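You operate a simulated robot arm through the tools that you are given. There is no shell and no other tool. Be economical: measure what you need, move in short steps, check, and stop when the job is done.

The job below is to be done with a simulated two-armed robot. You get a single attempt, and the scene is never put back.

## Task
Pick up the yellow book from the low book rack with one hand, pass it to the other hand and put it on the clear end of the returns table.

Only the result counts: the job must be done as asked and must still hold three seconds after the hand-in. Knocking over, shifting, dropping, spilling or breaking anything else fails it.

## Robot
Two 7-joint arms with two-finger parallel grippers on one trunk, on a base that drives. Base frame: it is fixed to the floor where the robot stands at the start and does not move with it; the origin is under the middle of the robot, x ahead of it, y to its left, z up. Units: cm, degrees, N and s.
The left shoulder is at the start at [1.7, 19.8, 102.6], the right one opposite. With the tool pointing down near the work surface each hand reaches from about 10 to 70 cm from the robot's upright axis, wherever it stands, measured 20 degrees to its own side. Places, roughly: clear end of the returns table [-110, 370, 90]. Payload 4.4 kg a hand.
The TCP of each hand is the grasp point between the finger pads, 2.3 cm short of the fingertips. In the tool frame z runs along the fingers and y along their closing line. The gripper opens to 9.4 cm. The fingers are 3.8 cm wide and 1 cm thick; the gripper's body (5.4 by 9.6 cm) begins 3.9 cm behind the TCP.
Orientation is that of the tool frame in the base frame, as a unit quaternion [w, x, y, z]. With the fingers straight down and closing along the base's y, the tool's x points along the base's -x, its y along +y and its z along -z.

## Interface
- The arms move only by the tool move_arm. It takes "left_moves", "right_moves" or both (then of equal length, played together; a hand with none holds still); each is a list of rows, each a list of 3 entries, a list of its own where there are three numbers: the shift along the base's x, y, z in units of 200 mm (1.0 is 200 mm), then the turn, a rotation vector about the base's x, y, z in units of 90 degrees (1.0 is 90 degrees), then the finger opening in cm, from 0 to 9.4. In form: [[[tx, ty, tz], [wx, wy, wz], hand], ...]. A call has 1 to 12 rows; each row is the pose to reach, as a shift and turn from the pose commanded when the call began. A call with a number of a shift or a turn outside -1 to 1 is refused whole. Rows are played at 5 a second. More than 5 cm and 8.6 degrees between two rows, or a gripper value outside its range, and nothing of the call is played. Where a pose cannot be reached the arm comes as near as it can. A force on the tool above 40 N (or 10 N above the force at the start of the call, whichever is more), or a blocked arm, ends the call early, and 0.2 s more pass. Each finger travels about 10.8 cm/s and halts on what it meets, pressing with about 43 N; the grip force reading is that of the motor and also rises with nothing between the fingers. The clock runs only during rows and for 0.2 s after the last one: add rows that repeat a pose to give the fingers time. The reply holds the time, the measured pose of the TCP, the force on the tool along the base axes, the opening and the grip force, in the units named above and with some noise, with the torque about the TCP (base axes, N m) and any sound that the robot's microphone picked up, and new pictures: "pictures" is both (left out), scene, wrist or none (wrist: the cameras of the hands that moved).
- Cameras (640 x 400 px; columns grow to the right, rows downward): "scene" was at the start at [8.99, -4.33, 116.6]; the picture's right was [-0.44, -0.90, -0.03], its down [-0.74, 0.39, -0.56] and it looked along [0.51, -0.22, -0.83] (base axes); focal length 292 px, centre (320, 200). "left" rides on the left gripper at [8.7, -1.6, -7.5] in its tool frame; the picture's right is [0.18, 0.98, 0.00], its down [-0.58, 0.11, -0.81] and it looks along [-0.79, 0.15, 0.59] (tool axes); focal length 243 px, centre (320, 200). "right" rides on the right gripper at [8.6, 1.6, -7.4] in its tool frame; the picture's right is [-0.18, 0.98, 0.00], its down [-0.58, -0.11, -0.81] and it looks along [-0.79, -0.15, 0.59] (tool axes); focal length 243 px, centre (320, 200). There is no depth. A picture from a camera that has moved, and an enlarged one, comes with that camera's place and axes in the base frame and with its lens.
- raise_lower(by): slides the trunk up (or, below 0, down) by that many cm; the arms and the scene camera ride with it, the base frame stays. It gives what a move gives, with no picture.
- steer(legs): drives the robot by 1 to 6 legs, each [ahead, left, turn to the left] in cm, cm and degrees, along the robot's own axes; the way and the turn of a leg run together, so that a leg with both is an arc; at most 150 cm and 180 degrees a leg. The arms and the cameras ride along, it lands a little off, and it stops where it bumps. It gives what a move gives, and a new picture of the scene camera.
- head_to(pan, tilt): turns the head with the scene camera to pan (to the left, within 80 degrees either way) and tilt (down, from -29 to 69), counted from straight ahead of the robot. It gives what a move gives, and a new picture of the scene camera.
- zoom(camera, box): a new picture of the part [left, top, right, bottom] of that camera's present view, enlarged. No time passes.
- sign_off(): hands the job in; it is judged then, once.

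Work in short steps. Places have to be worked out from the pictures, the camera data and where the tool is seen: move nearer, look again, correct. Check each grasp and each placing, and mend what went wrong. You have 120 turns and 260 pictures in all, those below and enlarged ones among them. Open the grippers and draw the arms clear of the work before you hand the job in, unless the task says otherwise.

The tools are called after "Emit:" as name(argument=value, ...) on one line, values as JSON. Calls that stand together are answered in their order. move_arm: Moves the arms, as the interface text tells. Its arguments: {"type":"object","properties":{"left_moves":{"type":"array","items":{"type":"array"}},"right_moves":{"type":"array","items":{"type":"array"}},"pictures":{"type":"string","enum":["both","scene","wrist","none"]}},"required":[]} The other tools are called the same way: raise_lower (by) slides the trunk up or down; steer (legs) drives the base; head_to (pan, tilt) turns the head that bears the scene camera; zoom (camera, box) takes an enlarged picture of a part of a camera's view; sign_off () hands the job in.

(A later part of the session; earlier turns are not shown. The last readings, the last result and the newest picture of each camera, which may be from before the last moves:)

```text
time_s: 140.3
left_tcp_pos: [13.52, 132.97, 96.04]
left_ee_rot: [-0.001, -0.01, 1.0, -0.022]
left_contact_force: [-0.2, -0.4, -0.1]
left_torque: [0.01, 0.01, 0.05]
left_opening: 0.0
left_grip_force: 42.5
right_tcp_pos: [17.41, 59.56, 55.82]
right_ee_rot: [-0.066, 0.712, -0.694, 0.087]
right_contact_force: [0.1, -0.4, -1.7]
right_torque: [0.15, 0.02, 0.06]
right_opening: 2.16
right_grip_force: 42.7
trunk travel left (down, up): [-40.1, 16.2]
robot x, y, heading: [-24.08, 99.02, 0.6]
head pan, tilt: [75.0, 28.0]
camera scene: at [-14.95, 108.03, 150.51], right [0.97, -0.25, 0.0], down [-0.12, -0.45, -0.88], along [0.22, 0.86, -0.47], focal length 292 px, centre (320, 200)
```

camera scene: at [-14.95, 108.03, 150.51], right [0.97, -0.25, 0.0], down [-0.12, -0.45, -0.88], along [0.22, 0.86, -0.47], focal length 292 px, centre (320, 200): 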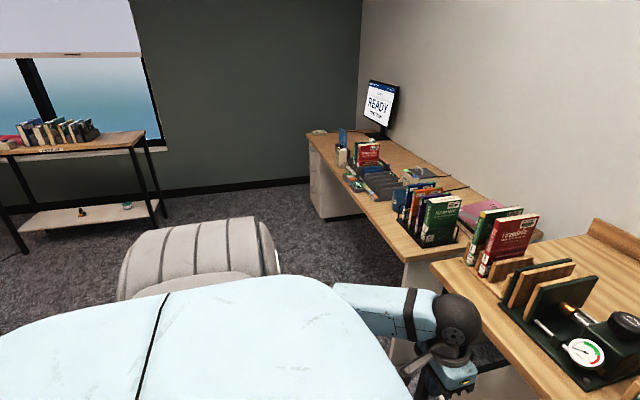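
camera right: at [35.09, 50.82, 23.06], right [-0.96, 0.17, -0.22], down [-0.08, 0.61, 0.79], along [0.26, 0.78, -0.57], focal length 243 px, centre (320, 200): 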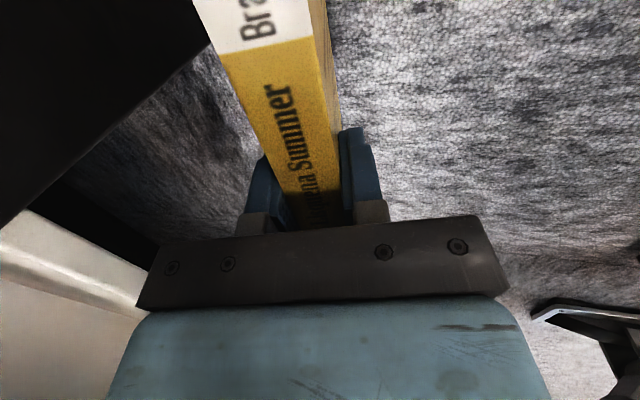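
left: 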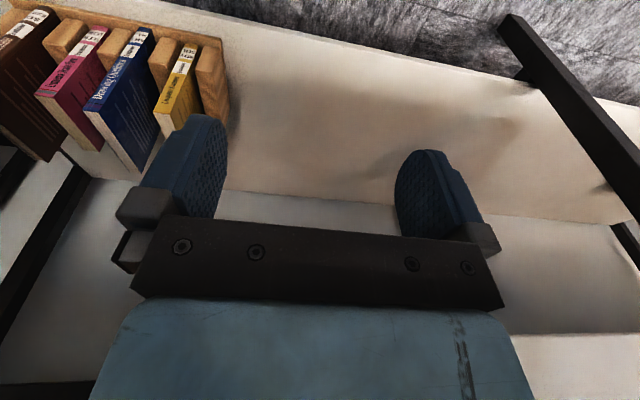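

The returns table is ahead-left by the window, with books at its left part and the clear end on the right. I'll slide sideways along the free aisle and then turn left.

Emit:
steer(legs=[[-5, 0, 0], [0, 90, 0]])

```text
time_s: 149.4
left_tcp_pos: [6.91, 225.81, 96.06]
left_ee_rot: [0.001, -0.013, 1.0, -0.022]
left_contact_force: [0.4, -0.7, -0.3]
left_torque: [0.01, 0.03, 0.02]
left_opening: 0.0
left_grip_force: 43.0
right_tcp_pos: [11.38, 152.67, 55.66]
right_ee_rot: [-0.066, 0.714, -0.691, 0.087]
right_contact_force: [0.4, -0.6, -2.6]
right_torque: [0.1, -0.01, 0.02]
right_opening: 2.16
right_grip_force: 43.0
trunk travel left (down, up): [-40.1, 16.2]
robot x, y, heading: [-30.51, 191.68, 1.3]
head pan, tilt: [75.0, 28.0]
camera scene: at [-21.44, 200.78, 150.51], right [0.97, -0.24, 0.0], down [-0.11, -0.46, -0.88], along [0.21, 0.86, -0.47], focal length 292 px, centre (320, 200)
```

scene: 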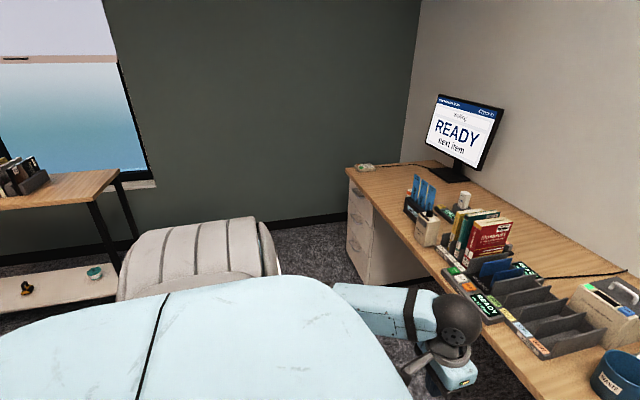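

The clear end spans roughly x −118…−88, y 330–370. I'll move on 50 cm and turn left 90°.

Emit:
steer(legs=[[-4, 45, 0], [0, 0, 88.7]])

Emit:
head_to(pan=25, tilt=40)

```text
time_s: 157.4
left_tcp_pos: [-65.86, 276.34, 95.84]
left_ee_rot: [0.015, -0.685, 0.728, -0.016]
left_contact_force: [-0.4, 0.6, -0.8]
left_torque: [0.03, 0.01, 0.0]
left_opening: 0.0
left_grip_force: 42.2
right_tcp_pos: [7.38, 274.43, 55.95]
right_ee_rot: [-0.108, 0.994, -0.026, 0.02]
right_contact_force: [-0.5, -0.3, -2.3]
right_torque: [-0.02, 0.14, 0.01]
right_opening: 2.15
right_grip_force: 43.3
trunk travel left (down, up): [-40.1, 16.2]
robot x, y, heading: [-34.63, 236.58, 86.1]
head pan, tilt: [75.0, 28.0]
camera scene: at [-43.21, 246.03, 150.51], right [0.32, 0.95, 0.0], down [0.44, -0.15, -0.88], along [-0.84, 0.29, -0.47], focal length 292 px, centre (320, 200)
```

scene: 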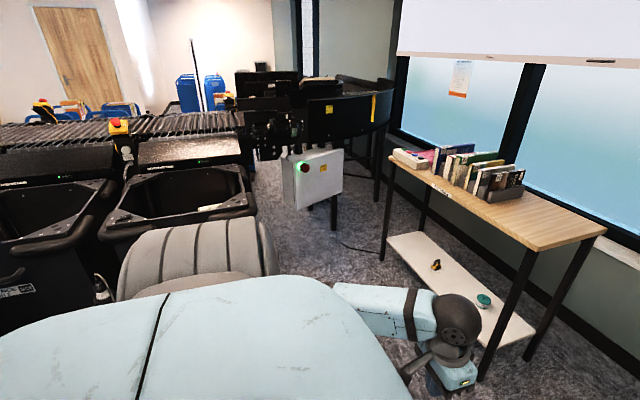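

```text
time_s: 158.6
left_tcp_pos: [-65.9, 276.33, 95.95]
left_ee_rot: [0.014, -0.686, 0.727, -0.016]
left_contact_force: [0.0, -0.3, 0.8]
left_torque: [0.0, 0.02, 0.0]
left_opening: 0.01
left_grip_force: 42.1
right_tcp_pos: [7.53, 274.45, 55.77]
right_ee_rot: [-0.108, 0.994, -0.027, 0.02]
right_contact_force: [1.2, -0.3, -0.9]
right_torque: [0.02, 0.14, 0.03]
right_opening: 2.16
right_grip_force: 43.0
trunk travel left (down, up): [-40.1, 16.2]
robot x, y, heading: [-34.92, 236.54, 85.9]
head pan, tilt: [25.0, 40.0]
camera scene: at [-37.65, 251.01, 148.66], right [0.93, 0.36, 0.0], down [0.23, -0.6, -0.77], along [-0.28, 0.71, -0.64], focal length 292 px, centre (320, 200)
```

scene: 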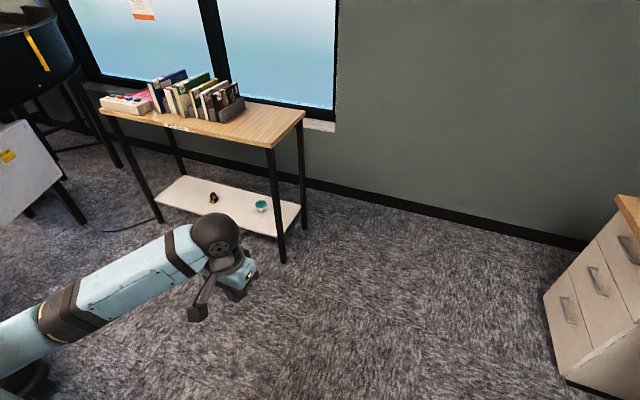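

The table's clear end is x −126…−94, y ≈337–370, z≈90. I'll raise the trunk fully, then lift the right hand with the book, bringing it upright and inward.

Emit:
raise_lower(by=16)

Emit:
move_arm(right_moves=[[[-0.05, 0.02, 0.17], [-0.03, 0.005, 0], 0], [[-0.12, 0.04, 0.34], [-0.06, 0.01, 0], 0], [[-0.22, 0.06, 0.5], [-0.09, 0.02, 0], 0], [[-0.35, 0.08, 0.66], [-0.12, 0.025, 0], 0], [[-0.5, 0.1, 0.82], [-0.137, 0.029, 0], 0], [[-0.65, 0.12, 0.98], [-0.137, 0.029, 0], 0]], pictures="none")

Emit:
move_arm(right_moves=[[[-0.1, 0.04, 0.18], [0, 0, 0], 0], [[-0.2, 0.08, 0.36], [0, 0, 0], 0], [[-0.3, 0.12, 0.54], [0, 0, 0], 0], [[-0.42, 0.16, 0.72], [0, 0, 0], 0], [[-0.55, 0.18, 0.9], [0, 0, 0], 0]])

```text
time_s: 160.5
left_tcp_pos: [-65.84, 276.3, 112.02]
left_ee_rot: [0.016, -0.686, 0.728, -0.016]
left_contact_force: [-0.1, 0.3, -0.3]
left_torque: [-0.02, 0.01, -0.02]
left_opening: 0.0
left_grip_force: 41.9
right_tcp_pos: [7.59, 274.48, 71.84]
right_ee_rot: [-0.108, 0.994, -0.027, 0.02]
right_contact_force: [-0.4, -0.2, -2.0]
right_torque: [0.0, 0.12, 0.0]
right_opening: 2.15
right_grip_force: 43.1
trunk travel left (down, up): [-56.1, 0.2]
robot x, y, heading: [-35.52, 236.32, 86.0]
head pan, tilt: [25.0, 40.0]
```

```text
time_s: 161.9
left_tcp_pos: [-65.99, 276.38, 111.89]
left_ee_rot: [0.015, -0.685, 0.728, -0.016]
left_contact_force: [0.4, -0.3, 0.2]
left_torque: [0.02, -0.02, 0.0]
left_opening: 0.0
left_grip_force: 42.6
right_tcp_pos: [-5.54, 276.65, 91.78]
right_ee_rot: [0.0, 1.0, -0.028, 0.001]
right_contact_force: [0.2, -0.1, -1.7]
right_torque: [0.03, 0.11, 0.0]
right_opening: 2.19
right_grip_force: 43.1
trunk travel left (down, up): [-56.1, 0.2]
robot x, y, heading: [-35.21, 236.48, 85.9]
head pan, tilt: [25.0, 40.0]
```

```text
time_s: 163.1
left_tcp_pos: [-66.08, 276.38, 111.93]
left_ee_rot: [0.015, -0.685, 0.728, -0.017]
left_contact_force: [-0.3, -0.2, -0.5]
left_torque: [0.03, -0.03, 0.02]
left_opening: 0.0
left_grip_force: 42.5
right_tcp_pos: [-16.77, 280.51, 109.16]
right_ee_rot: [0.0, 1.0, -0.027, 0.0]
right_contact_force: [-0.6, -0.1, -2.7]
right_torque: [-0.02, 0.1, -0.02]
right_opening: 2.2
right_grip_force: 43.3
trunk travel left (down, up): [-56.1, 0.2]
robot x, y, heading: [-35.12, 236.45, 86.1]
head pan, tilt: [25.0, 40.0]
camera scene: at [-37.8, 251.06, 164.64], right [0.93, 0.36, 0.0], down [0.23, -0.6, -0.77], along [-0.28, 0.71, -0.64], focal length 292 px, centre (320, 200)
camera right: at [-8.18, 278.4, 116.69], right [-0.24, -0.97, 0.0], down [-0.58, 0.14, 0.81], along [-0.78, 0.19, -0.59], focal length 243 px, centre (320, 200)
```

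scene: 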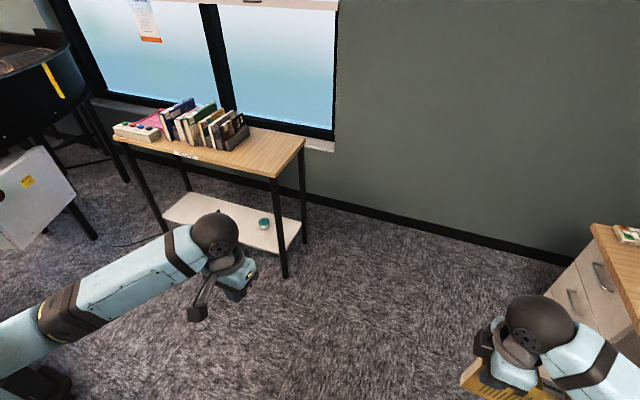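
right: 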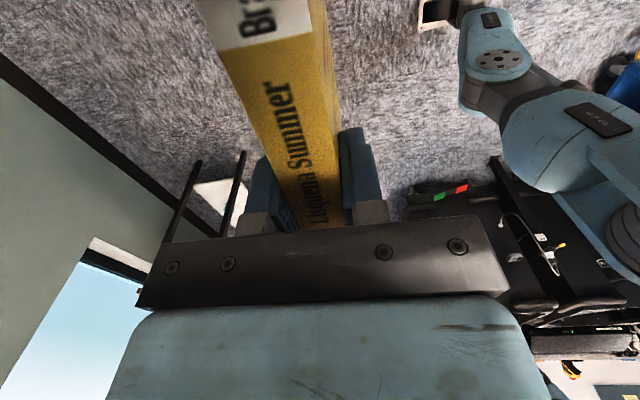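

The book is held upright at [−16.8, 280.5, 109.2]. Its left end needs the left hand pointing right with a forward closing axis, just below the right fingers. First I'll pitch the left hand up to point forward.

Emit:
move_arm(left_moves=[[[0.05, 0, -0.02], [0.09, -0.005, 0], 0], [[0.1, 0, -0.04], [0.18, -0.011, 0], 0], [[0.15, 0, -0.06], [0.27, -0.016, 0], 0], [[0.2, 0, -0.08], [0.36, -0.022, 0], 0], [[0.25, 0, -0.1], [0.45, -0.027, 0], 1], [[0.3, 0, -0.12], [0.54, -0.032, 0], 2], [[0.35, 0, -0.14], [0.63, -0.038, 0], 3], [[0.4, 0, -0.16], [0.72, -0.043, 0], 4], [[0.45, 0, -0.18], [0.81, -0.049, 0], 5], [[0.5, 0, -0.2], [0.9, -0.054, 0], 6], [[0.55, 0, -0.22], [0.985, -0.06, 0], 6]], pictures="none")

Emit:
head_to(pan=0, tilt=50)

```text
time_s: 165.5
left_tcp_pos: [-55.03, 275.84, 106.94]
left_ee_rot: [0.513, -0.476, 0.541, 0.466]
left_contact_force: [0.9, 0.1, 1.1]
left_torque: [-0.06, 0.01, 0.04]
left_opening: 5.99
left_grip_force: 0.1
right_tcp_pos: [-16.57, 280.63, 109.16]
right_ee_rot: [0.0, 1.0, -0.027, -0.001]
right_contact_force: [0.1, -0.7, -1.0]
right_torque: [0.03, 0.15, 0.03]
right_opening: 2.15
right_grip_force: 43.4
trunk travel left (down, up): [-56.1, 0.2]
robot x, y, heading: [-35.07, 236.28, 86.0]
head pan, tilt: [25.0, 40.0]
```

```text
time_s: 166.3
left_tcp_pos: [-54.94, 275.65, 107.04]
left_ee_rot: [0.515, -0.477, 0.54, 0.464]
left_contact_force: [-0.6, 0.2, -0.2]
left_torque: [0.0, 0.01, -0.03]
left_opening: 5.98
left_grip_force: 0.0
right_tcp_pos: [-16.62, 280.48, 109.15]
right_ee_rot: [-0.001, 1.0, -0.027, 0.0]
right_contact_force: [0.0, 0.5, -2.9]
right_torque: [0.01, 0.12, -0.04]
right_opening: 2.17
right_grip_force: 43.2
trunk travel left (down, up): [-56.1, 0.2]
robot x, y, heading: [-34.99, 236.22, 86.3]
head pan, tilt: [0.0, 50.0]
camera scene: at [-34.06, 250.77, 163.24], right [1.0, -0.07, 0.0], down [-0.05, -0.76, -0.64], along [0.04, 0.64, -0.77], focal length 292 px, centre (320, 200)
```

scene: 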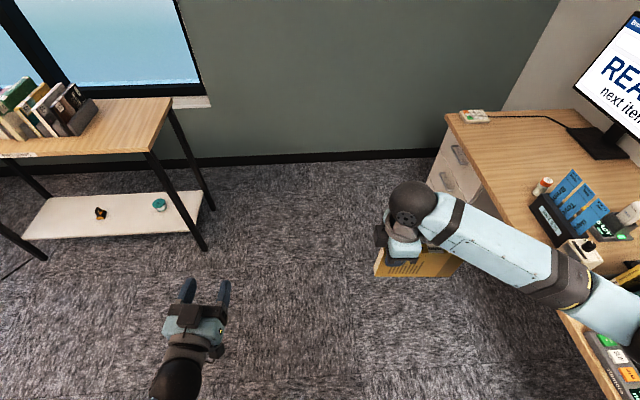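

Both arms are clear. Now I'll yaw the left hand 90° right and bring it to a pre-grasp 18 cm left of the book's end.

Emit:
move_arm(left_moves=[[[0.08, 0.02, -0.02], [0, 0, -0.09], 6], [[0.16, 0.04, -0.04], [0, 0, -0.18], 6], [[0.24, 0.06, -0.06], [0, 0, -0.27], 6], [[0.32, 0.08, -0.08], [0, 0, -0.36], 6], [[0.4, 0.1, -0.1], [0, 0, -0.45], 6], [[0.48, 0.13, -0.12], [0, 0, -0.54], 6], [[0.56, 0.15, -0.14], [0, 0, -0.63], 6], [[0.64, 0.18, -0.16], [0, 0, -0.72], 6], [[0.72, 0.2, -0.18], [0, 0, -0.81], 6], [[0.8, 0.22, -0.2], [0, 0, -0.9], 6], [[0.86, 0.235, -0.205], [0, 0, -0.985], 6]])

```text
time_s: 168.8
left_tcp_pos: [-37.73, 281.01, 103.39]
left_ee_rot: [0.698, 0.027, 0.715, -0.029]
left_contact_force: [-0.6, 0.0, 0.3]
left_torque: [-0.01, 0.01, 0.01]
left_opening: 6.0
left_grip_force: 0.0
right_tcp_pos: [-16.5, 280.59, 109.16]
right_ee_rot: [0.0, 1.0, -0.027, -0.001]
right_contact_force: [-0.2, -0.3, -2.7]
right_torque: [-0.01, 0.14, 0.0]
right_opening: 2.17
right_grip_force: 42.9
trunk travel left (down, up): [-56.1, 0.2]
robot x, y, heading: [-35.11, 235.89, 86.1]
head pan, tilt: [0.0, 50.0]
camera scene: at [-33.98, 250.88, 163.22], right [1.0, -0.07, 0.0], down [-0.05, -0.76, -0.64], along [0.04, 0.64, -0.77], focal length 292 px, centre (320, 200)
camera left: at [-45.55, 279.85, 95.03], right [0.08, 0.98, -0.19], down [-0.78, 0.18, 0.6], along [0.62, 0.1, 0.78], focal length 243 px, centre (320, 200)
```

scene: 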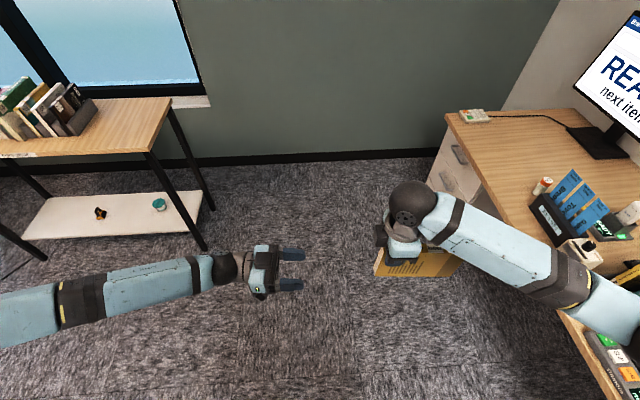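
left: 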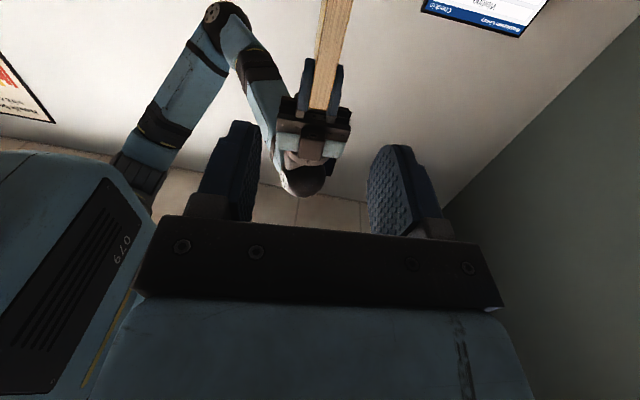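

The book's end is centred between the left fingers (y≈280.7). I'll advance 16 cm and check.

Emit:
move_arm(left_moves=[[[0.2, 0, -0.01], [0, 0, 0], 6], [[0.4, -0.005, -0.025], [0, 0, 0.01], 6], [[0.6, -0.01, -0.025], [0, 0, 0.02], 6], [[0.8, -0.01, -0.025], [0, 0, 0.02], 6]])

Emit:
zoom(camera="scene", box=[280, 170, 480, 300])

```text
time_s: 169.8
left_tcp_pos: [-21.54, 280.92, 103.03]
left_ee_rot: [0.699, 0.017, 0.714, -0.018]
left_contact_force: [-0.4, -0.1, -0.8]
left_torque: [0.01, 0.01, 0.01]
left_opening: 6.01
left_grip_force: 0.0
right_tcp_pos: [-16.46, 280.53, 109.15]
right_ee_rot: [0.001, 1.0, -0.027, 0.0]
right_contact_force: [0.1, -0.6, -2.2]
right_torque: [0.0, 0.12, 0.0]
right_opening: 2.15
right_grip_force: 43.1
trunk travel left (down, up): [-56.1, 0.2]
robot x, y, heading: [-35.07, 235.92, 86.0]
head pan, tilt: [0.0, 50.0]
camera scene: at [-33.81, 250.84, 163.23], right [1.0, -0.07, 0.0], down [-0.05, -0.76, -0.64], along [0.04, 0.64, -0.77], focal length 292 px, centre (320, 200)
camera left: at [-29.33, 279.53, 94.64], right [0.04, 0.98, -0.19], down [-0.79, 0.15, 0.6], along [0.62, 0.12, 0.78], focal length 243 px, centre (320, 200)
```

scene: 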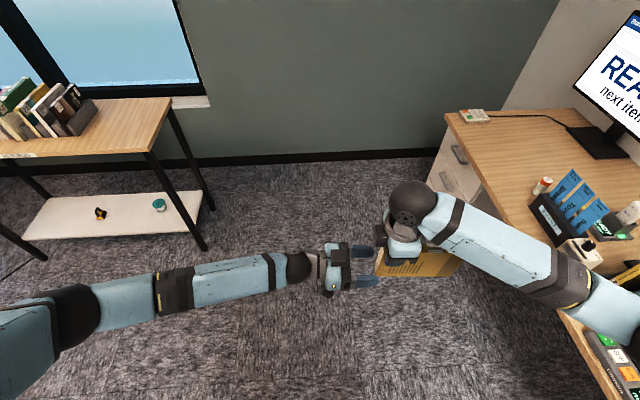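
left: 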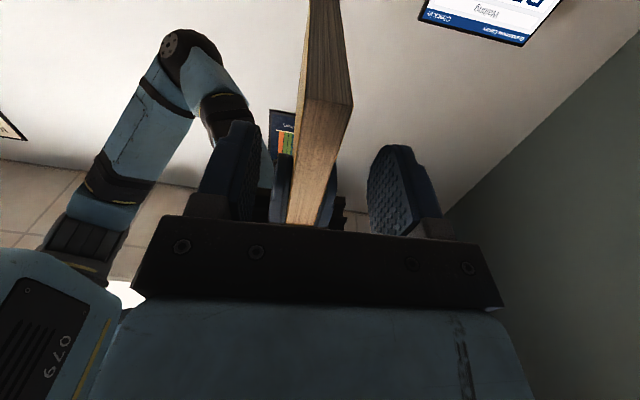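

```text
3.08 times, centred on (380, 235) of scene
camera zoom: at [-33.81, 250.84, 163.23], right [1.0, -0.07, 0.0], down [-0.05, -0.76, -0.64], along [0.04, 0.64, -0.77], focal length 897 px, centre (135, 92)
```

zoom: 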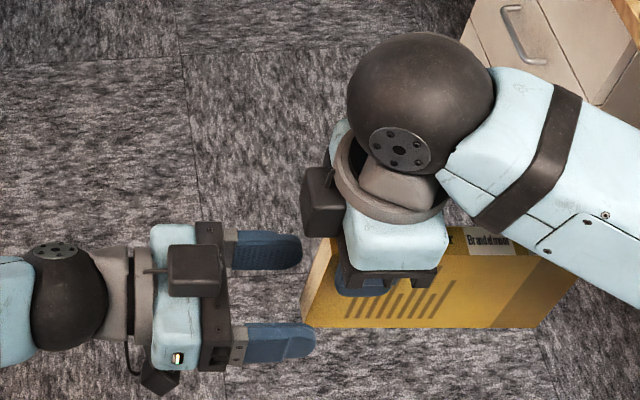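

The book's end is centred between the left fingers and below the right ones. I'll advance the last 5.8 cm.

Emit:
move_arm(left_moves=[[[0.1, -0.005, 0], [0, 0, 0], 6], [[0.2, -0.01, 0], [0, 0, 0], 6], [[0.29, -0.01, 0], [0, 0, 0], 6], [[0.29, -0.01, 0], [0, 0, 0], 6]], pictures="wrist")

```text
time_s: 170.8
left_tcp_pos: [-15.76, 280.64, 102.88]
left_ee_rot: [0.699, 0.017, 0.715, -0.018]
left_contact_force: [-0.2, 0.8, -0.6]
left_torque: [0.0, -0.02, 0.0]
left_opening: 5.99
left_grip_force: 0.0
right_tcp_pos: [-16.58, 280.48, 109.18]
right_ee_rot: [0.0, 1.0, -0.027, 0.0]
right_contact_force: [-0.4, -0.5, -2.4]
right_torque: [0.02, 0.14, 0.01]
right_opening: 2.18
right_grip_force: 42.7
trunk travel left (down, up): [-56.1, 0.2]
robot x, y, heading: [-34.86, 236.06, 86.0]
head pan, tilt: [0.0, 50.0]
camera left: at [-23.59, 279.28, 94.46], right [0.04, 0.98, -0.19], down [-0.79, 0.15, 0.6], along [0.61, 0.12, 0.78], focal length 243 px, centre (320, 200)
```

left: 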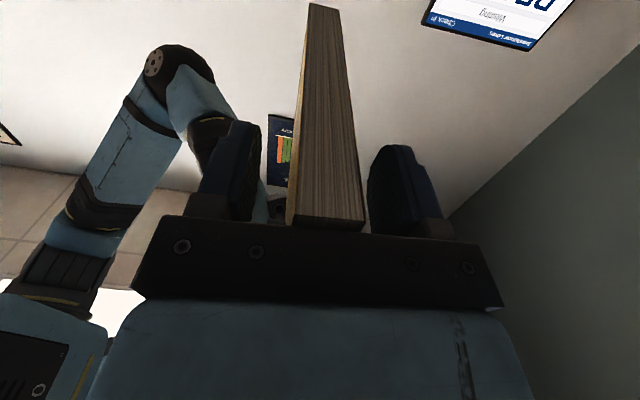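

The book's edge is between the left fingers, so I'm closing the left gripper.

Emit:
move_arm(left_moves=[[[0, 0, 0], [0, 0, 0], 4.0], [[0, 0, 0], [0, 0, 0], 2.0], [[0, 0, 0], [0, 0, 0], 0.0], [[0, 0, 0], [0, 0, 0], 0.0], [[0, 0, 0], [0, 0, 0], 0.0]], pictures="wrist")

```text
time_s: 171.9
left_tcp_pos: [-15.73, 280.62, 102.89]
left_ee_rot: [0.7, 0.017, 0.713, -0.018]
left_contact_force: [-3.6, -18.2, 4.1]
left_torque: [1.22, -0.04, -0.32]
left_opening: 2.16
left_grip_force: 43.2
right_tcp_pos: [-16.51, 280.6, 109.25]
right_ee_rot: [-0.002, 1.0, -0.027, 0.0]
right_contact_force: [2.8, 18.6, -5.6]
right_torque: [-0.04, 0.01, 0.51]
right_opening: 2.17
right_grip_force: 42.9
trunk travel left (down, up): [-56.1, 0.2]
robot x, y, heading: [-34.94, 236.45, 86.2]
head pan, tilt: [0.0, 50.0]
camera left: at [-23.55, 279.17, 94.47], right [0.05, 0.98, -0.19], down [-0.79, 0.15, 0.6], along [0.61, 0.12, 0.78], focal length 243 px, centre (320, 200)
```

left: 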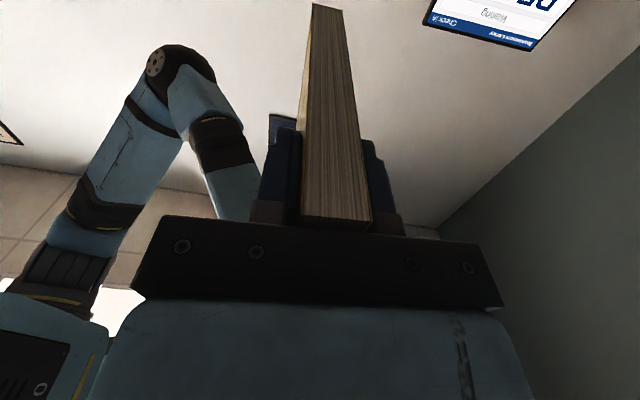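

Both hands grip the book (2.16 and 2.17 cm, 43 N each). Now I'll open the right hand and lift it straight off.

Emit:
move_arm(right_moves=[[[0, 0, 0], [0, 0, 0], 3.5], [[0, 0, 0], [0, 0, 0], 6.0], [[0, 0, 0], [0, 0, 0], 7.0], [[0, 0, 0.15], [0, 0, 0], 7.0], [[0, 0, 0.35], [0, 0, 0], 7.0], [[0.15, 0, 0.45], [0, 0, 0], 7.0], [[0.35, 0, 0.45], [0, 0, 0], 7.0], [[0.55, -0.1, 0.45], [0, 0, 0], 7.0], [[0.75, -0.25, 0.45], [0, 0, 0], 7.0], [[0.95, -0.4, 0.45], [0, 0, 0], 7.0]], pictures="scene")

```text
time_s: 174.2
left_tcp_pos: [-15.71, 280.59, 102.96]
left_ee_rot: [0.7, 0.018, 0.714, -0.018]
left_contact_force: [0.3, -1.1, 0.4]
left_torque: [-0.01, 0.1, 0.03]
left_opening: 2.16
left_grip_force: 42.7
right_tcp_pos: [2.69, 272.55, 118.5]
right_ee_rot: [-0.001, 1.0, -0.028, -0.001]
right_contact_force: [0.4, -0.3, -0.2]
right_torque: [0.01, 0.06, 0.0]
right_opening: 7.02
right_grip_force: 0.0
trunk travel left (down, up): [-56.1, 0.2]
robot x, y, heading: [-34.68, 236.37, 86.2]
head pan, tilt: [0.0, 50.0]
camera scene: at [-33.96, 250.53, 163.26], right [1.0, -0.07, 0.0], down [-0.05, -0.76, -0.64], along [0.04, 0.64, -0.77], focal length 292 px, centre (320, 200)
```

scene: 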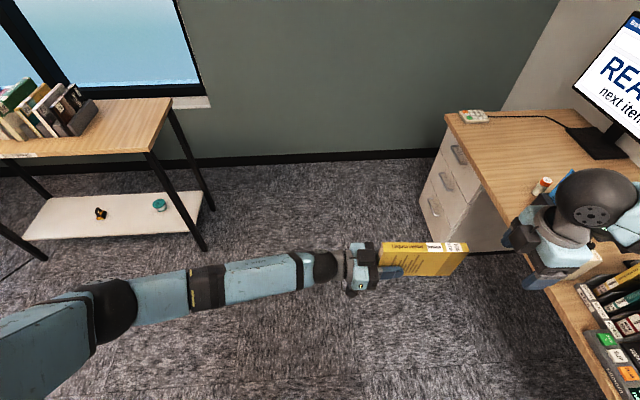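

The left hand now holds the book alone. Next I'll yaw the left hand 90° left so the fingers point forward, bringing it in front of the robot.

Emit:
move_arm(left_moves=[[[-0.08, 0, 0.02], [0, 0, 0.09], 0], [[-0.16, 0, 0.04], [0, 0, 0.18], 0], [[-0.24, 0, 0.06], [0, 0, 0.27], 0], [[-0.32, 0, 0.08], [0, 0, 0.36], 0], [[-0.4, 0, 0.1], [0, 0, 0.45], 0], [[-0.48, 0, 0.13], [0, 0, 0.54], 0], [[-0.56, 0, 0.16], [0, 0, 0.63], 0], [[-0.64, 0, 0.19], [0, 0, 0.72], 0], [[-0.72, 0, 0.22], [0, 0, 0.81], 0], [[-0.8, 0, 0.25], [0, 0, 0.9], 0], [[-0.9, 0, 0.28], [0, 0, 0.985], 0]], pictures="none")

Emit:
move_arm(left_moves=[[[-0.08, 0, 0.02], [0, -0.09, 0], 0], [[-0.16, 0, 0.04], [0, -0.18, 0], 0], [[-0.24, 0, 0.06], [0, -0.27, 0], 0], [[-0.32, 0, 0.08], [0, -0.36, 0], 0], [[-0.4, 0, 0.1], [0, -0.45, 0], 0], [[-0.45, 0, 0.13], [0, -0.54, 0], 0], [[-0.5, 0, 0.16], [0, -0.63, 0], 0], [[-0.55, 0, 0.19], [0, -0.72, 0], 0], [[-0.6, 0, 0.22], [0, -0.81, 0], 0], [[-0.65, 0, 0.25], [0, -0.9, 0], 0], [[-0.7, 0, 0.28], [0, -0.985, 0], 0]])

```text
time_s: 176.0
left_tcp_pos: [-35.82, 286.9, 106.87]
left_ee_rot: [0.569, -0.273, 0.648, 0.426]
left_contact_force: [-0.3, -0.6, -2.5]
left_torque: [-0.1, 0.1, -0.01]
left_opening: 2.16
left_grip_force: 42.8
right_tcp_pos: [2.72, 272.66, 118.35]
right_ee_rot: [0.001, 1.0, -0.027, 0.0]
right_contact_force: [-0.3, -1.0, -0.1]
right_torque: [0.01, 0.0, 0.0]
right_opening: 6.99
right_grip_force: 0.1
trunk travel left (down, up): [-56.1, 0.2]
robot x, y, heading: [-34.61, 236.53, 86.0]
head pan, tilt: [0.0, 50.0]
stopped in row 9 (left hand): the arm was blocked; the commanded pose is now the measured one
```

```text
time_s: 178.4
left_tcp_pos: [-49.81, 286.79, 112.37]
left_ee_rot: [0.86, -0.493, 0.065, 0.114]
left_contact_force: [1.3, -1.0, -1.7]
left_torque: [-0.07, -0.06, -0.04]
left_opening: 2.15
left_grip_force: 42.9
right_tcp_pos: [2.62, 272.87, 118.17]
right_ee_rot: [0.0, 1.0, -0.027, 0.0]
right_contact_force: [0.5, -0.3, 0.4]
right_torque: [0.05, 0.01, -0.03]
right_opening: 6.98
right_grip_force: 0.0
trunk travel left (down, up): [-56.1, 0.2]
robot x, y, heading: [-34.98, 235.96, 86.0]
head pan, tilt: [0.0, 50.0]
camera scene: at [-34.09, 250.77, 163.24], right [1.0, -0.07, 0.0], down [-0.05, -0.76, -0.64], along [0.04, 0.64, -0.77], focal length 292 px, centre (320, 200)
camera left: at [-41.1, 280.52, 108.1], right [-0.08, 0.5, -0.86], down [-0.59, -0.72, -0.37], along [-0.8, 0.48, 0.35], focal length 243 px, centre (320, 200)
```

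scene: 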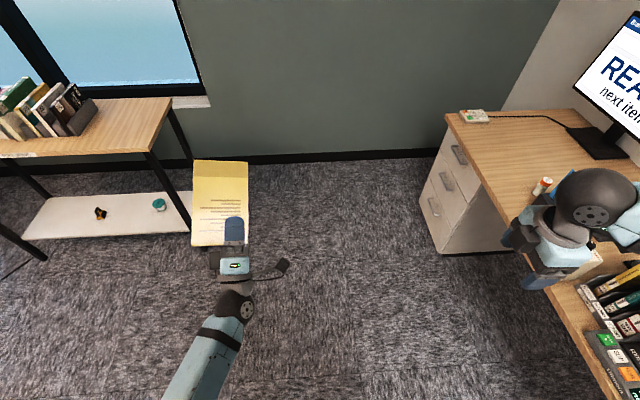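
left: 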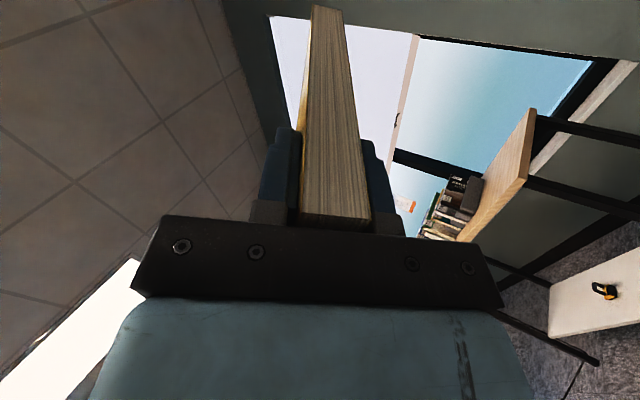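

The book now lies nearly flat ahead of the left hand, tilted up 30°. I'll level it to 15° nose-down with closing vertical, then turn the base 4° and slide left toward the table.

Emit:
move_arm(left_moves=[[[0, 0, 0], [-0.083, -0.028, -0.004], 0], [[0, 0, 0.02], [-0.167, -0.057, -0.008], 0], [[0, 0, 0.04], [-0.25, -0.085, -0.012], 0], [[0, 0, 0.06], [-0.333, -0.113, -0.016], 0], [[0, 0, 0.08], [-0.417, -0.142, -0.02], 0], [[0, 0, 0.1], [-0.5, -0.17, -0.024], 0]], pictures="none")

Emit:
steer(legs=[[0, 0, 4], [0, 57, 0]])

```text
time_s: 179.2
left_tcp_pos: [-53.81, 286.8, 112.28]
left_ee_rot: [0.751, -0.64, 0.133, 0.096]
left_contact_force: [0.8, -0.6, -2.7]
left_torque: [-0.1, -0.03, 0.01]
left_opening: 2.16
left_grip_force: 42.9
left hand out of reach, approached as far as the arm can: row 4
right_tcp_pos: [2.56, 272.59, 118.36]
right_ee_rot: [0.001, 1.0, -0.027, 0.0]
right_contact_force: [0.1, -0.9, -0.1]
right_torque: [0.0, 0.01, -0.01]
right_opening: 7.0
right_grip_force: 0.1
trunk travel left (down, up): [-56.1, 0.2]
robot x, y, heading: [-35.23, 236.48, 86.1]
head pan, tilt: [0.0, 50.0]
stopped in row 4 (left hand): the arm was blocked; the commanded pose is now the measured one
```

```text
time_s: 185.2
left_tcp_pos: [-115.1, 285.06, 112.31]
left_ee_rot: [0.747, -0.643, 0.109, 0.126]
left_contact_force: [0.3, 0.0, -2.1]
left_torque: [-0.11, -0.01, -0.03]
left_opening: 2.17
left_grip_force: 43.0
right_tcp_pos: [-57.47, 275.15, 118.32]
right_ee_rot: [0.0, 1.0, 0.013, 0.0]
right_contact_force: [-0.5, -0.2, 0.3]
right_torque: [-0.01, -0.02, -0.02]
right_opening: 7.02
right_grip_force: 0.1
trunk travel left (down, up): [-56.1, 0.2]
robot x, y, heading: [-92.5, 235.72, 90.4]
head pan, tilt: [0.0, 50.0]
camera scene: at [-92.34, 250.47, 163.24], right [1.0, 0.01, 0.0], down [0.01, -0.77, -0.64], along [-0.01, 0.64, -0.77], focal length 292 px, centre (320, 200)
```

scene: 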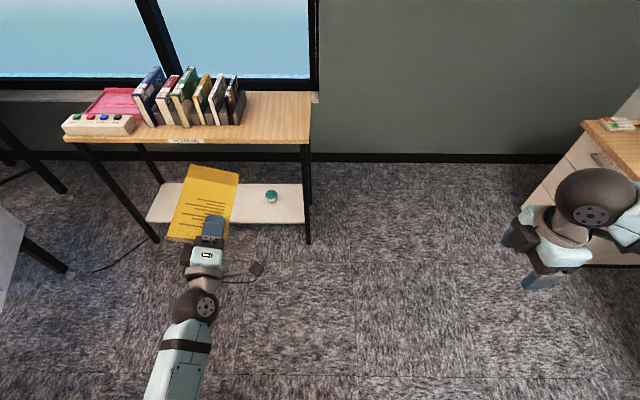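

The table's clear part is x −124…−98, y 340–377. The hand is pitched up 9° and rolled 19°. I'll lower the arm in free air in front of the table and try to correct both.

Emit:
move_arm(left_moves=[[[0.05, 0, -0.1], [-0.04, 0, 0], 0], [[0.1, 0, -0.2], [-0.08, -0.03, 0], 0], [[0.15, 0, -0.3], [-0.12, -0.07, 0], 0], [[0.2, 0, -0.4], [-0.16, -0.11, 0], 0], [[0.25, 0, -0.5], [-0.2, -0.16, 0], 0], [[0.3, 0, -0.5], [-0.24, -0.21, 0], 0]], pictures="none")

```text
time_s: 186.1
left_tcp_pos: [-116.1, 285.13, 105.94]
left_ee_rot: [-0.685, 0.704, -0.148, -0.117]
left_contact_force: [-0.2, 0.6, -3.1]
left_torque: [-0.08, -0.02, -0.02]
left_opening: 2.21
left_grip_force: 43.3
right_tcp_pos: [-57.41, 275.17, 118.37]
right_ee_rot: [0.0, 1.0, 0.011, 0.0]
right_contact_force: [0.2, 0.8, -0.1]
right_torque: [0.01, 0.01, -0.03]
right_opening: 6.99
right_grip_force: 0.1
trunk travel left (down, up): [-56.1, 0.2]
robot x, y, heading: [-91.93, 235.93, 90.6]
head pan, tilt: [0.0, 50.0]
stopped in row 4 (left hand): the arm was blocked; the commanded pose is now the measured one
```

Pitch is now about −2°, while roll stays limited at about 21°. I'll try moving the hand outward to the left while rolling, since the arm drifts that way.

Emit:
move_arm(left_moves=[[[-0.15, 0, -0.05], [-0.03, 0, 0], 0], [[-0.3, 0, -0.1], [-0.06, -0.04, 0], 0], [[-0.45, 0, -0.12], [-0.08, -0.08, 0], 0], [[-0.6, 0, -0.12], [-0.1, -0.14, 0], 0], [[-0.75, 0, -0.12], [-0.12, -0.2, 0], 0], [[-0.85, 0, -0.12], [-0.12, -0.24, 0], 0]], pictures="scene")

```text
time_s: 187.4
left_tcp_pos: [-133.18, 285.27, 103.87]
left_ee_rot: [-0.631, 0.775, -0.028, 0.031]
left_contact_force: [-0.6, 0.1, -2.5]
left_torque: [-0.11, -0.06, 0.02]
left_opening: 2.16
left_grip_force: 42.7
right_tcp_pos: [-57.55, 275.18, 118.27]
right_ee_rot: [0.001, 1.0, 0.013, 0.0]
right_contact_force: [0.2, -0.3, 0.0]
right_torque: [0.0, -0.08, 0.04]
right_opening: 7.01
right_grip_force: 0.1
trunk travel left (down, up): [-56.1, 0.2]
robot x, y, heading: [-92.31, 235.85, 90.4]
head pan, tilt: [0.0, 50.0]
camera scene: at [-92.45, 250.47, 163.24], right [1.0, 0.01, 0.0], down [0.01, -0.77, -0.64], along [-0.01, 0.64, -0.77], focal length 292 px, centre (320, 200)
```

scene: 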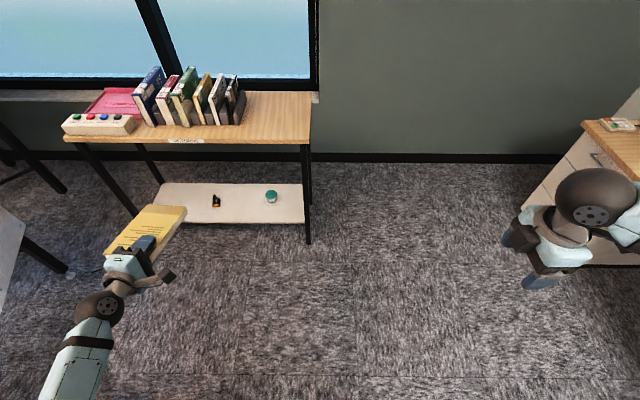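

Now the roll is level and the pitch is 12° nose-down. I'll shift the base right 26 cm to line up with the clear end, then forward 50 cm.

Emit:
steer(legs=[[0, -26, 0], [50, 0, 0]])

```text
time_s: 192.8
left_tcp_pos: [-108.0, 335.6, 103.75]
left_ee_rot: [-0.632, 0.774, -0.032, 0.034]
left_contact_force: [0.2, 0.1, -1.7]
left_torque: [-0.14, -0.07, 0.01]
left_opening: 2.19
left_grip_force: 42.8
right_tcp_pos: [-32.5, 324.91, 118.3]
right_ee_rot: [0.0, 1.0, 0.007, 0.001]
right_contact_force: [0.8, -0.3, 0.1]
right_torque: [0.02, -0.01, 0.0]
right_opening: 6.99
right_grip_force: 0.0
trunk travel left (down, up): [-56.1, 0.2]
robot x, y, heading: [-67.97, 286.16, 89.9]
head pan, tilt: [0.0, 50.0]
camera scene: at [-67.58, 300.48, 163.24], right [1.0, 0.0, 0.0], down [0.0, -0.77, -0.64], along [0.0, 0.64, -0.77], focal length 292 px, centre (320, 200)
```

scene: 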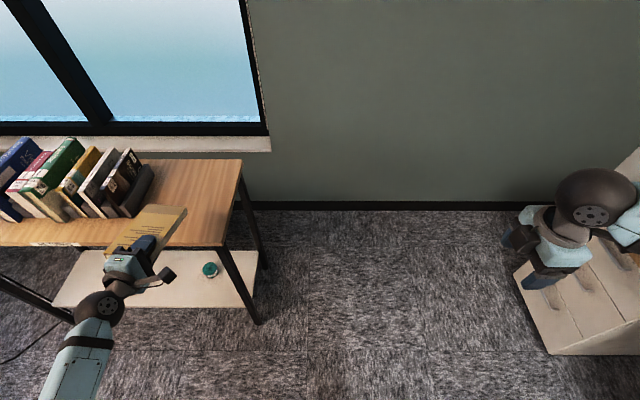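

The table edge is at y≈344, the right end at x≈−96, and the books end at x≈−127, so the line-up is good. I'll go forward 17 cm.

Emit:
steer(legs=[[17, 0, 0]])

Emit:
head_to(pan=30, tilt=48)

```text
time_s: 194.3
left_tcp_pos: [-107.94, 352.97, 103.69]
left_ee_rot: [-0.632, 0.774, -0.033, 0.034]
left_contact_force: [-0.7, 0.0, -1.9]
left_torque: [-0.12, -0.03, -0.05]
left_opening: 2.16
left_grip_force: 42.8
right_tcp_pos: [-32.45, 342.35, 118.35]
right_ee_rot: [0.0, 1.0, 0.007, 0.0]
right_contact_force: [-0.6, 0.5, -0.1]
right_torque: [-0.04, 0.02, 0.01]
right_opening: 7.01
right_grip_force: 0.0
trunk travel left (down, up): [-56.1, 0.2]
robot x, y, heading: [-67.41, 303.58, 90.1]
head pan, tilt: [0.0, 50.0]
camera scene: at [-67.6, 317.88, 163.25], right [1.0, 0.0, 0.0], down [0.0, -0.77, -0.64], along [0.0, 0.64, -0.77], focal length 292 px, centre (320, 200)
```

scene: 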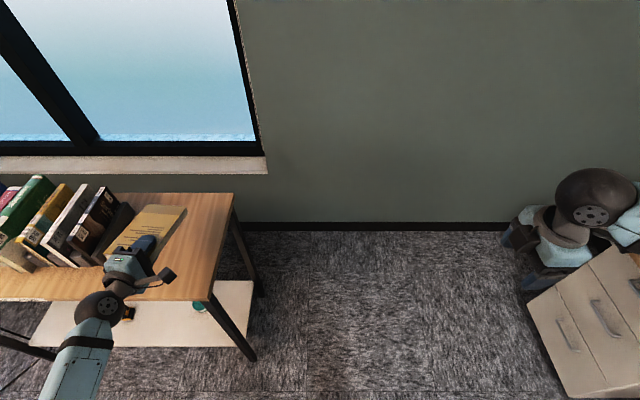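

```text
time_s: 195.2
left_tcp_pos: [-108.0, 353.04, 103.73]
left_ee_rot: [-0.631, 0.774, -0.032, 0.034]
left_contact_force: [-0.6, -0.1, -1.7]
left_torque: [-0.1, -0.02, 0.01]
left_opening: 2.18
left_grip_force: 42.8
right_tcp_pos: [-32.36, 342.25, 118.38]
right_ee_rot: [0.0, 1.0, 0.007, -0.001]
right_contact_force: [-0.3, -0.5, 0.5]
right_torque: [-0.01, -0.02, 0.0]
right_opening: 6.99
right_grip_force: 0.0
trunk travel left (down, up): [-56.1, 0.2]
robot x, y, heading: [-67.56, 303.54, 90.1]
head pan, tilt: [30.0, 48.0]
camera scene: at [-71.52, 317.05, 163.52], right [0.87, 0.5, 0.0], down [0.37, -0.64, -0.67], along [-0.33, 0.58, -0.74], focal length 292 px, centre (320, 200)
```

scene: 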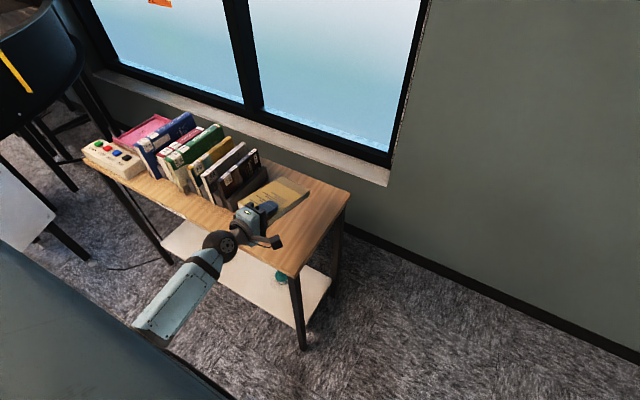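

I'll enlarge this to check the clearance between my book and the bookend.

Emit:
zoom(camera="scene", box=[180, 130, 360, 280])

```text
2.67 times, centred on (270, 205) of scene
camera zoom: at [-71.52, 317.05, 163.52], right [0.87, 0.5, 0.0], down [0.37, -0.64, -0.67], along [-0.33, 0.58, -0.74], focal length 778 px, centre (453, 187)
```

zoom: 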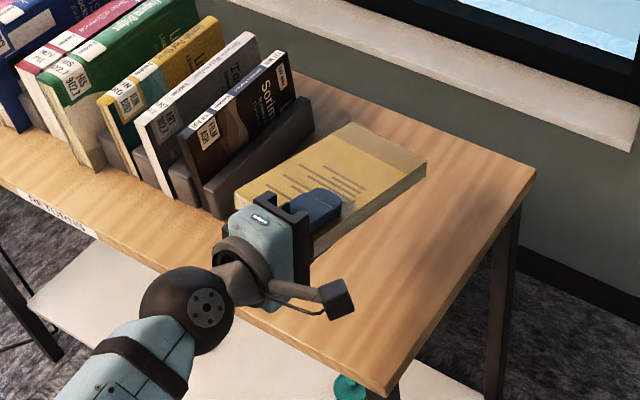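

The gap to the bookend is about 11 cm. I'll lower the arm 8.5 cm toward the table.

Emit:
move_arm(left_moves=[[[0, 0, -0.1], [0, 0, 0], 0], [[0, 0, -0.2], [0, 0, 0], 0], [[0, 0, -0.3], [0, 0, 0], 0], [[0, 0, -0.37], [0, 0, 0], 0], [[0, 0, -0.42], [0, 0, 0], 0]], pictures="none")

Emit:
zoom(camera="scene", box=[180, 130, 360, 280])

```text
time_s: 196.4
left_tcp_pos: [-107.78, 352.96, 95.24]
left_ee_rot: [-0.631, 0.774, -0.033, 0.034]
left_contact_force: [1.2, 0.7, -1.7]
left_torque: [-0.09, -0.06, 0.04]
left_opening: 2.17
left_grip_force: 43.1
right_tcp_pos: [-32.55, 342.34, 118.36]
right_ee_rot: [0.0, 1.0, 0.007, 0.0]
right_contact_force: [-0.2, -0.1, 1.2]
right_torque: [0.02, -0.02, 0.0]
right_opening: 7.01
right_grip_force: 0.1
trunk travel left (down, up): [-56.1, 0.2]
robot x, y, heading: [-67.56, 303.61, 89.7]
head pan, tilt: [30.0, 48.0]
```

```text
2.67 times, centred on (270, 205) of scene
camera zoom: at [-71.56, 317.12, 163.51], right [0.87, 0.5, 0.0], down [0.37, -0.64, -0.67], along [-0.34, 0.58, -0.74], focal length 778 px, centre (453, 187)
```

zoom: 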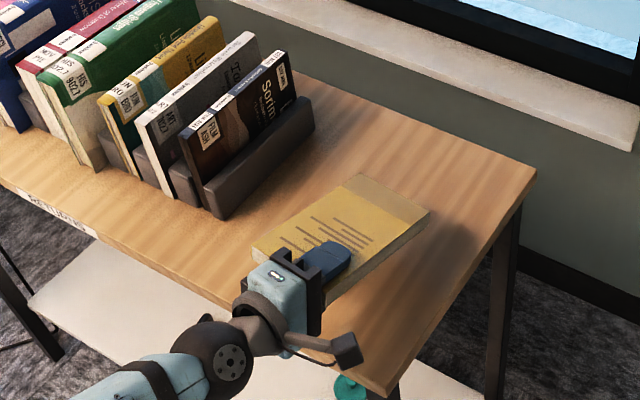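

Well placed over the clear end. I'll pitch the nose down 5° more so the gripper body stays clear, then lower gently until contact.

Emit:
move_arm(left_moves=[[[0, 0, 0.02], [-0.03, 0, 0], 0], [[0, 0, 0.03], [-0.06, 0, 0], 0], [[0, 0, 0.015], [-0.06, 0, 0], 0], [[0, 0, 0], [-0.06, 0, 0], 0], [[0, 0, -0.015], [-0.06, 0, 0], 0]], pictures="none")

```text
time_s: 197.6
left_tcp_pos: [-107.73, 353.05, 95.03]
left_ee_rot: [-0.594, 0.803, -0.03, 0.036]
left_contact_force: [-0.6, -0.1, -2.8]
left_torque: [-0.12, 0.0, -0.02]
left_opening: 2.17
left_grip_force: 43.1
right_tcp_pos: [-32.5, 342.36, 118.31]
right_ee_rot: [0.0, 1.0, 0.007, -0.001]
right_contact_force: [-0.3, -0.4, -0.3]
right_torque: [0.0, -0.01, 0.02]
right_opening: 6.99
right_grip_force: 0.0
trunk travel left (down, up): [-56.1, 0.2]
robot x, y, heading: [-67.72, 303.91, 90.1]
head pan, tilt: [30.0, 48.0]
```

No contact yet, so I'll keep lowering in small steps.

Emit:
move_arm(left_moves=[[[0, 0, -0.02], [0, 0, 0], 0], [[0, 0, -0.04], [0, 0, 0], 0], [[0, 0, -0.055], [0, 0, 0], 0], [[0, 0, -0.07], [0, 0, 0], 0]], pictures="none")

Emit:
zoom(camera="scene", box=[220, 160, 340, 260])

```text
time_s: 198.6
left_tcp_pos: [-107.94, 353.06, 93.66]
left_ee_rot: [-0.594, 0.803, -0.031, 0.036]
left_contact_force: [-0.5, 0.1, -1.6]
left_torque: [-0.12, -0.02, -0.01]
left_opening: 2.18
left_grip_force: 42.9
right_tcp_pos: [-32.41, 342.36, 118.24]
right_ee_rot: [0.001, 1.0, 0.008, 0.0]
right_contact_force: [0.5, 0.3, 0.0]
right_torque: [0.02, 0.04, 0.0]
right_opening: 6.99
right_grip_force: 0.1
trunk travel left (down, up): [-56.1, 0.2]
robot x, y, heading: [-67.83, 303.17, 90.1]
head pan, tilt: [30.0, 48.0]
```

```text
4.00 times, centred on (280, 210) of scene
camera zoom: at [-71.54, 317.12, 163.51], right [0.87, 0.5, 0.0], down [0.37, -0.64, -0.67], along [-0.34, 0.58, -0.74], focal length 1166 px, centre (480, 160)
```

zoom: 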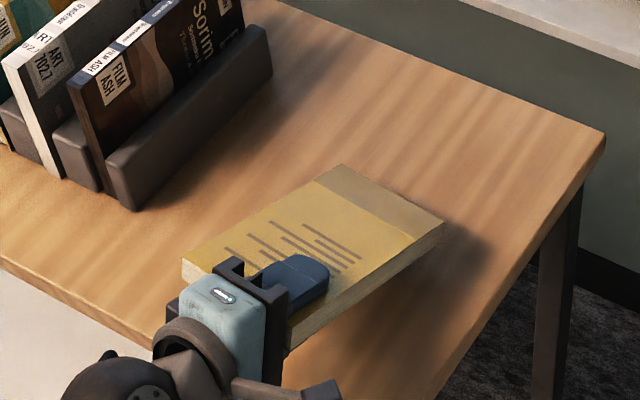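

The shadow shows there are still a few cm to go. I'll lower up to 4 cm more in 0.5 cm steps.

Emit:
move_arm(left_moves=[[[0, 0, -0.025], [0, 0, 0], 0], [[0, 0, -0.05], [0, 0, 0], 0], [[0, 0, -0.075], [0, 0, 0], 0], [[0, 0, -0.1], [0, 0, 0], 0], [[0, 0, -0.12], [0, 0, 0], 0], [[0, 0, -0.14], [0, 0, 0], 0], [[0, 0, -0.16], [0, 0, 0], 0]], pictures="none")

Emit:
zoom(camera="scene", box=[220, 160, 340, 260])

```text
time_s: 200.2
left_tcp_pos: [-107.9, 352.98, 90.76]
left_ee_rot: [-0.596, 0.801, -0.032, 0.034]
left_contact_force: [-2.1, -2.0, 18.1]
left_torque: [2.56, 1.34, 0.35]
left_opening: 2.26
left_grip_force: 42.9
right_tcp_pos: [-32.36, 342.16, 118.4]
right_ee_rot: [-0.002, 1.0, 0.007, -0.001]
right_contact_force: [0.0, 0.2, -0.7]
right_torque: [-0.05, -0.03, -0.01]
right_opening: 6.99
right_grip_force: 0.0
trunk travel left (down, up): [-56.1, 0.2]
robot x, y, heading: [-67.55, 303.54, 90.2]
head pan, tilt: [30.0, 48.0]
```

```text
4.00 times, centred on (280, 210) of scene
camera zoom: at [-71.35, 316.78, 163.57], right [0.87, 0.5, 0.0], down [0.37, -0.64, -0.67], along [-0.34, 0.58, -0.74], focal length 1166 px, centre (480, 160)
```

zoom: 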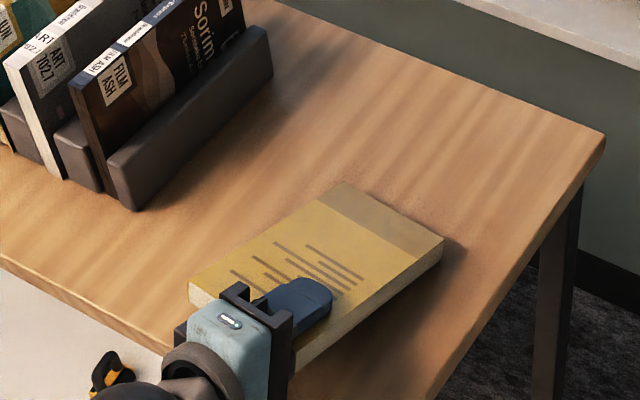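

The far edge touches the table, which puts the tabletop at about z 85.4. I'll ease up, move 4 cm further in, flatten the pitch to 12° and set it down again.

Emit:
move_arm(left_moves=[[[0, 0, 0.06], [0, 0, 0], 0], [[0, 0.1, 0.06], [0.02, 0, 0], 0], [[0, 0.2, 0.04], [0.04, 0, 0], 0], [[0, 0.2, 0.0], [0.06, 0, 0], 0], [[0, 0.2, -0.03], [0.06, 0, 0], 0], [[0, 0.2, -0.05], [0.06, 0, 0], 0]], pictures="none")

```text
time_s: 201.6
left_tcp_pos: [-107.95, 357.06, 89.9]
left_ee_rot: [-0.635, 0.771, -0.034, 0.032]
left_contact_force: [-2.8, -6.3, 32.1]
left_torque: [-1.8, 1.03, 0.07]
left_opening: 2.17
left_grip_force: 42.7
right_tcp_pos: [-32.26, 342.04, 118.47]
right_ee_rot: [-0.002, 1.0, 0.007, 0.0]
right_contact_force: [0.0, -0.1, -0.2]
right_torque: [-0.01, -0.02, 0.02]
right_opening: 7.01
right_grip_force: 0.1
trunk travel left (down, up): [-56.1, 0.2]
robot x, y, heading: [-67.66, 303.39, 90.0]
head pan, tilt: [30.0, 48.0]
```

It's set down firmly, and the body is probably grazing too. I'll raise 0.5 cm and open the fingers slightly to let the book settle.

Emit:
move_arm(left_moves=[[[0, 0, 0.03], [0, 0, 0], 2.0], [[0, 0, 0.03], [0, 0, 0], 2.6], [[0, 0, 0.03], [0, 0, 0], 3.2], [[0, 0, 0.03], [0, 0, 0], 3.8], [[0, 0, 0.03], [0, 0, 0], 4.2]], pictures="none")

Emit:
zoom(camera="scene", box=[220, 140, 340, 240])

```text
time_s: 202.8
left_tcp_pos: [-107.8, 357.04, 89.88]
left_ee_rot: [-0.631, 0.774, -0.033, 0.035]
left_contact_force: [0.7, 4.6, 7.1]
left_torque: [-0.12, 0.2, -0.13]
left_opening: 4.23
left_grip_force: 0.5
right_tcp_pos: [-32.38, 342.32, 118.26]
right_ee_rot: [0.0, 1.0, 0.007, 0.0]
right_contact_force: [-0.4, 0.6, -0.8]
right_torque: [-0.01, -0.01, -0.04]
right_opening: 7.0
right_grip_force: 0.1
trunk travel left (down, up): [-56.1, 0.2]
robot x, y, heading: [-67.79, 303.73, 90.1]
head pan, tilt: [30.0, 48.0]
```

```text
4.00 times, centred on (280, 190) of scene
camera zoom: at [-71.43, 317.06, 163.51], right [0.87, 0.5, 0.0], down [0.37, -0.64, -0.67], along [-0.34, 0.58, -0.74], focal length 1166 px, centre (480, 240)
```

zoom: 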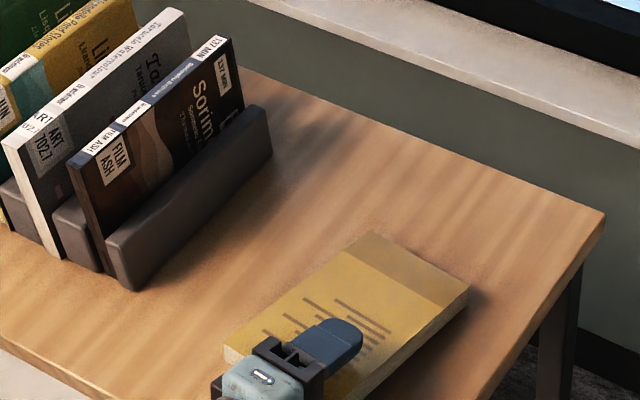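

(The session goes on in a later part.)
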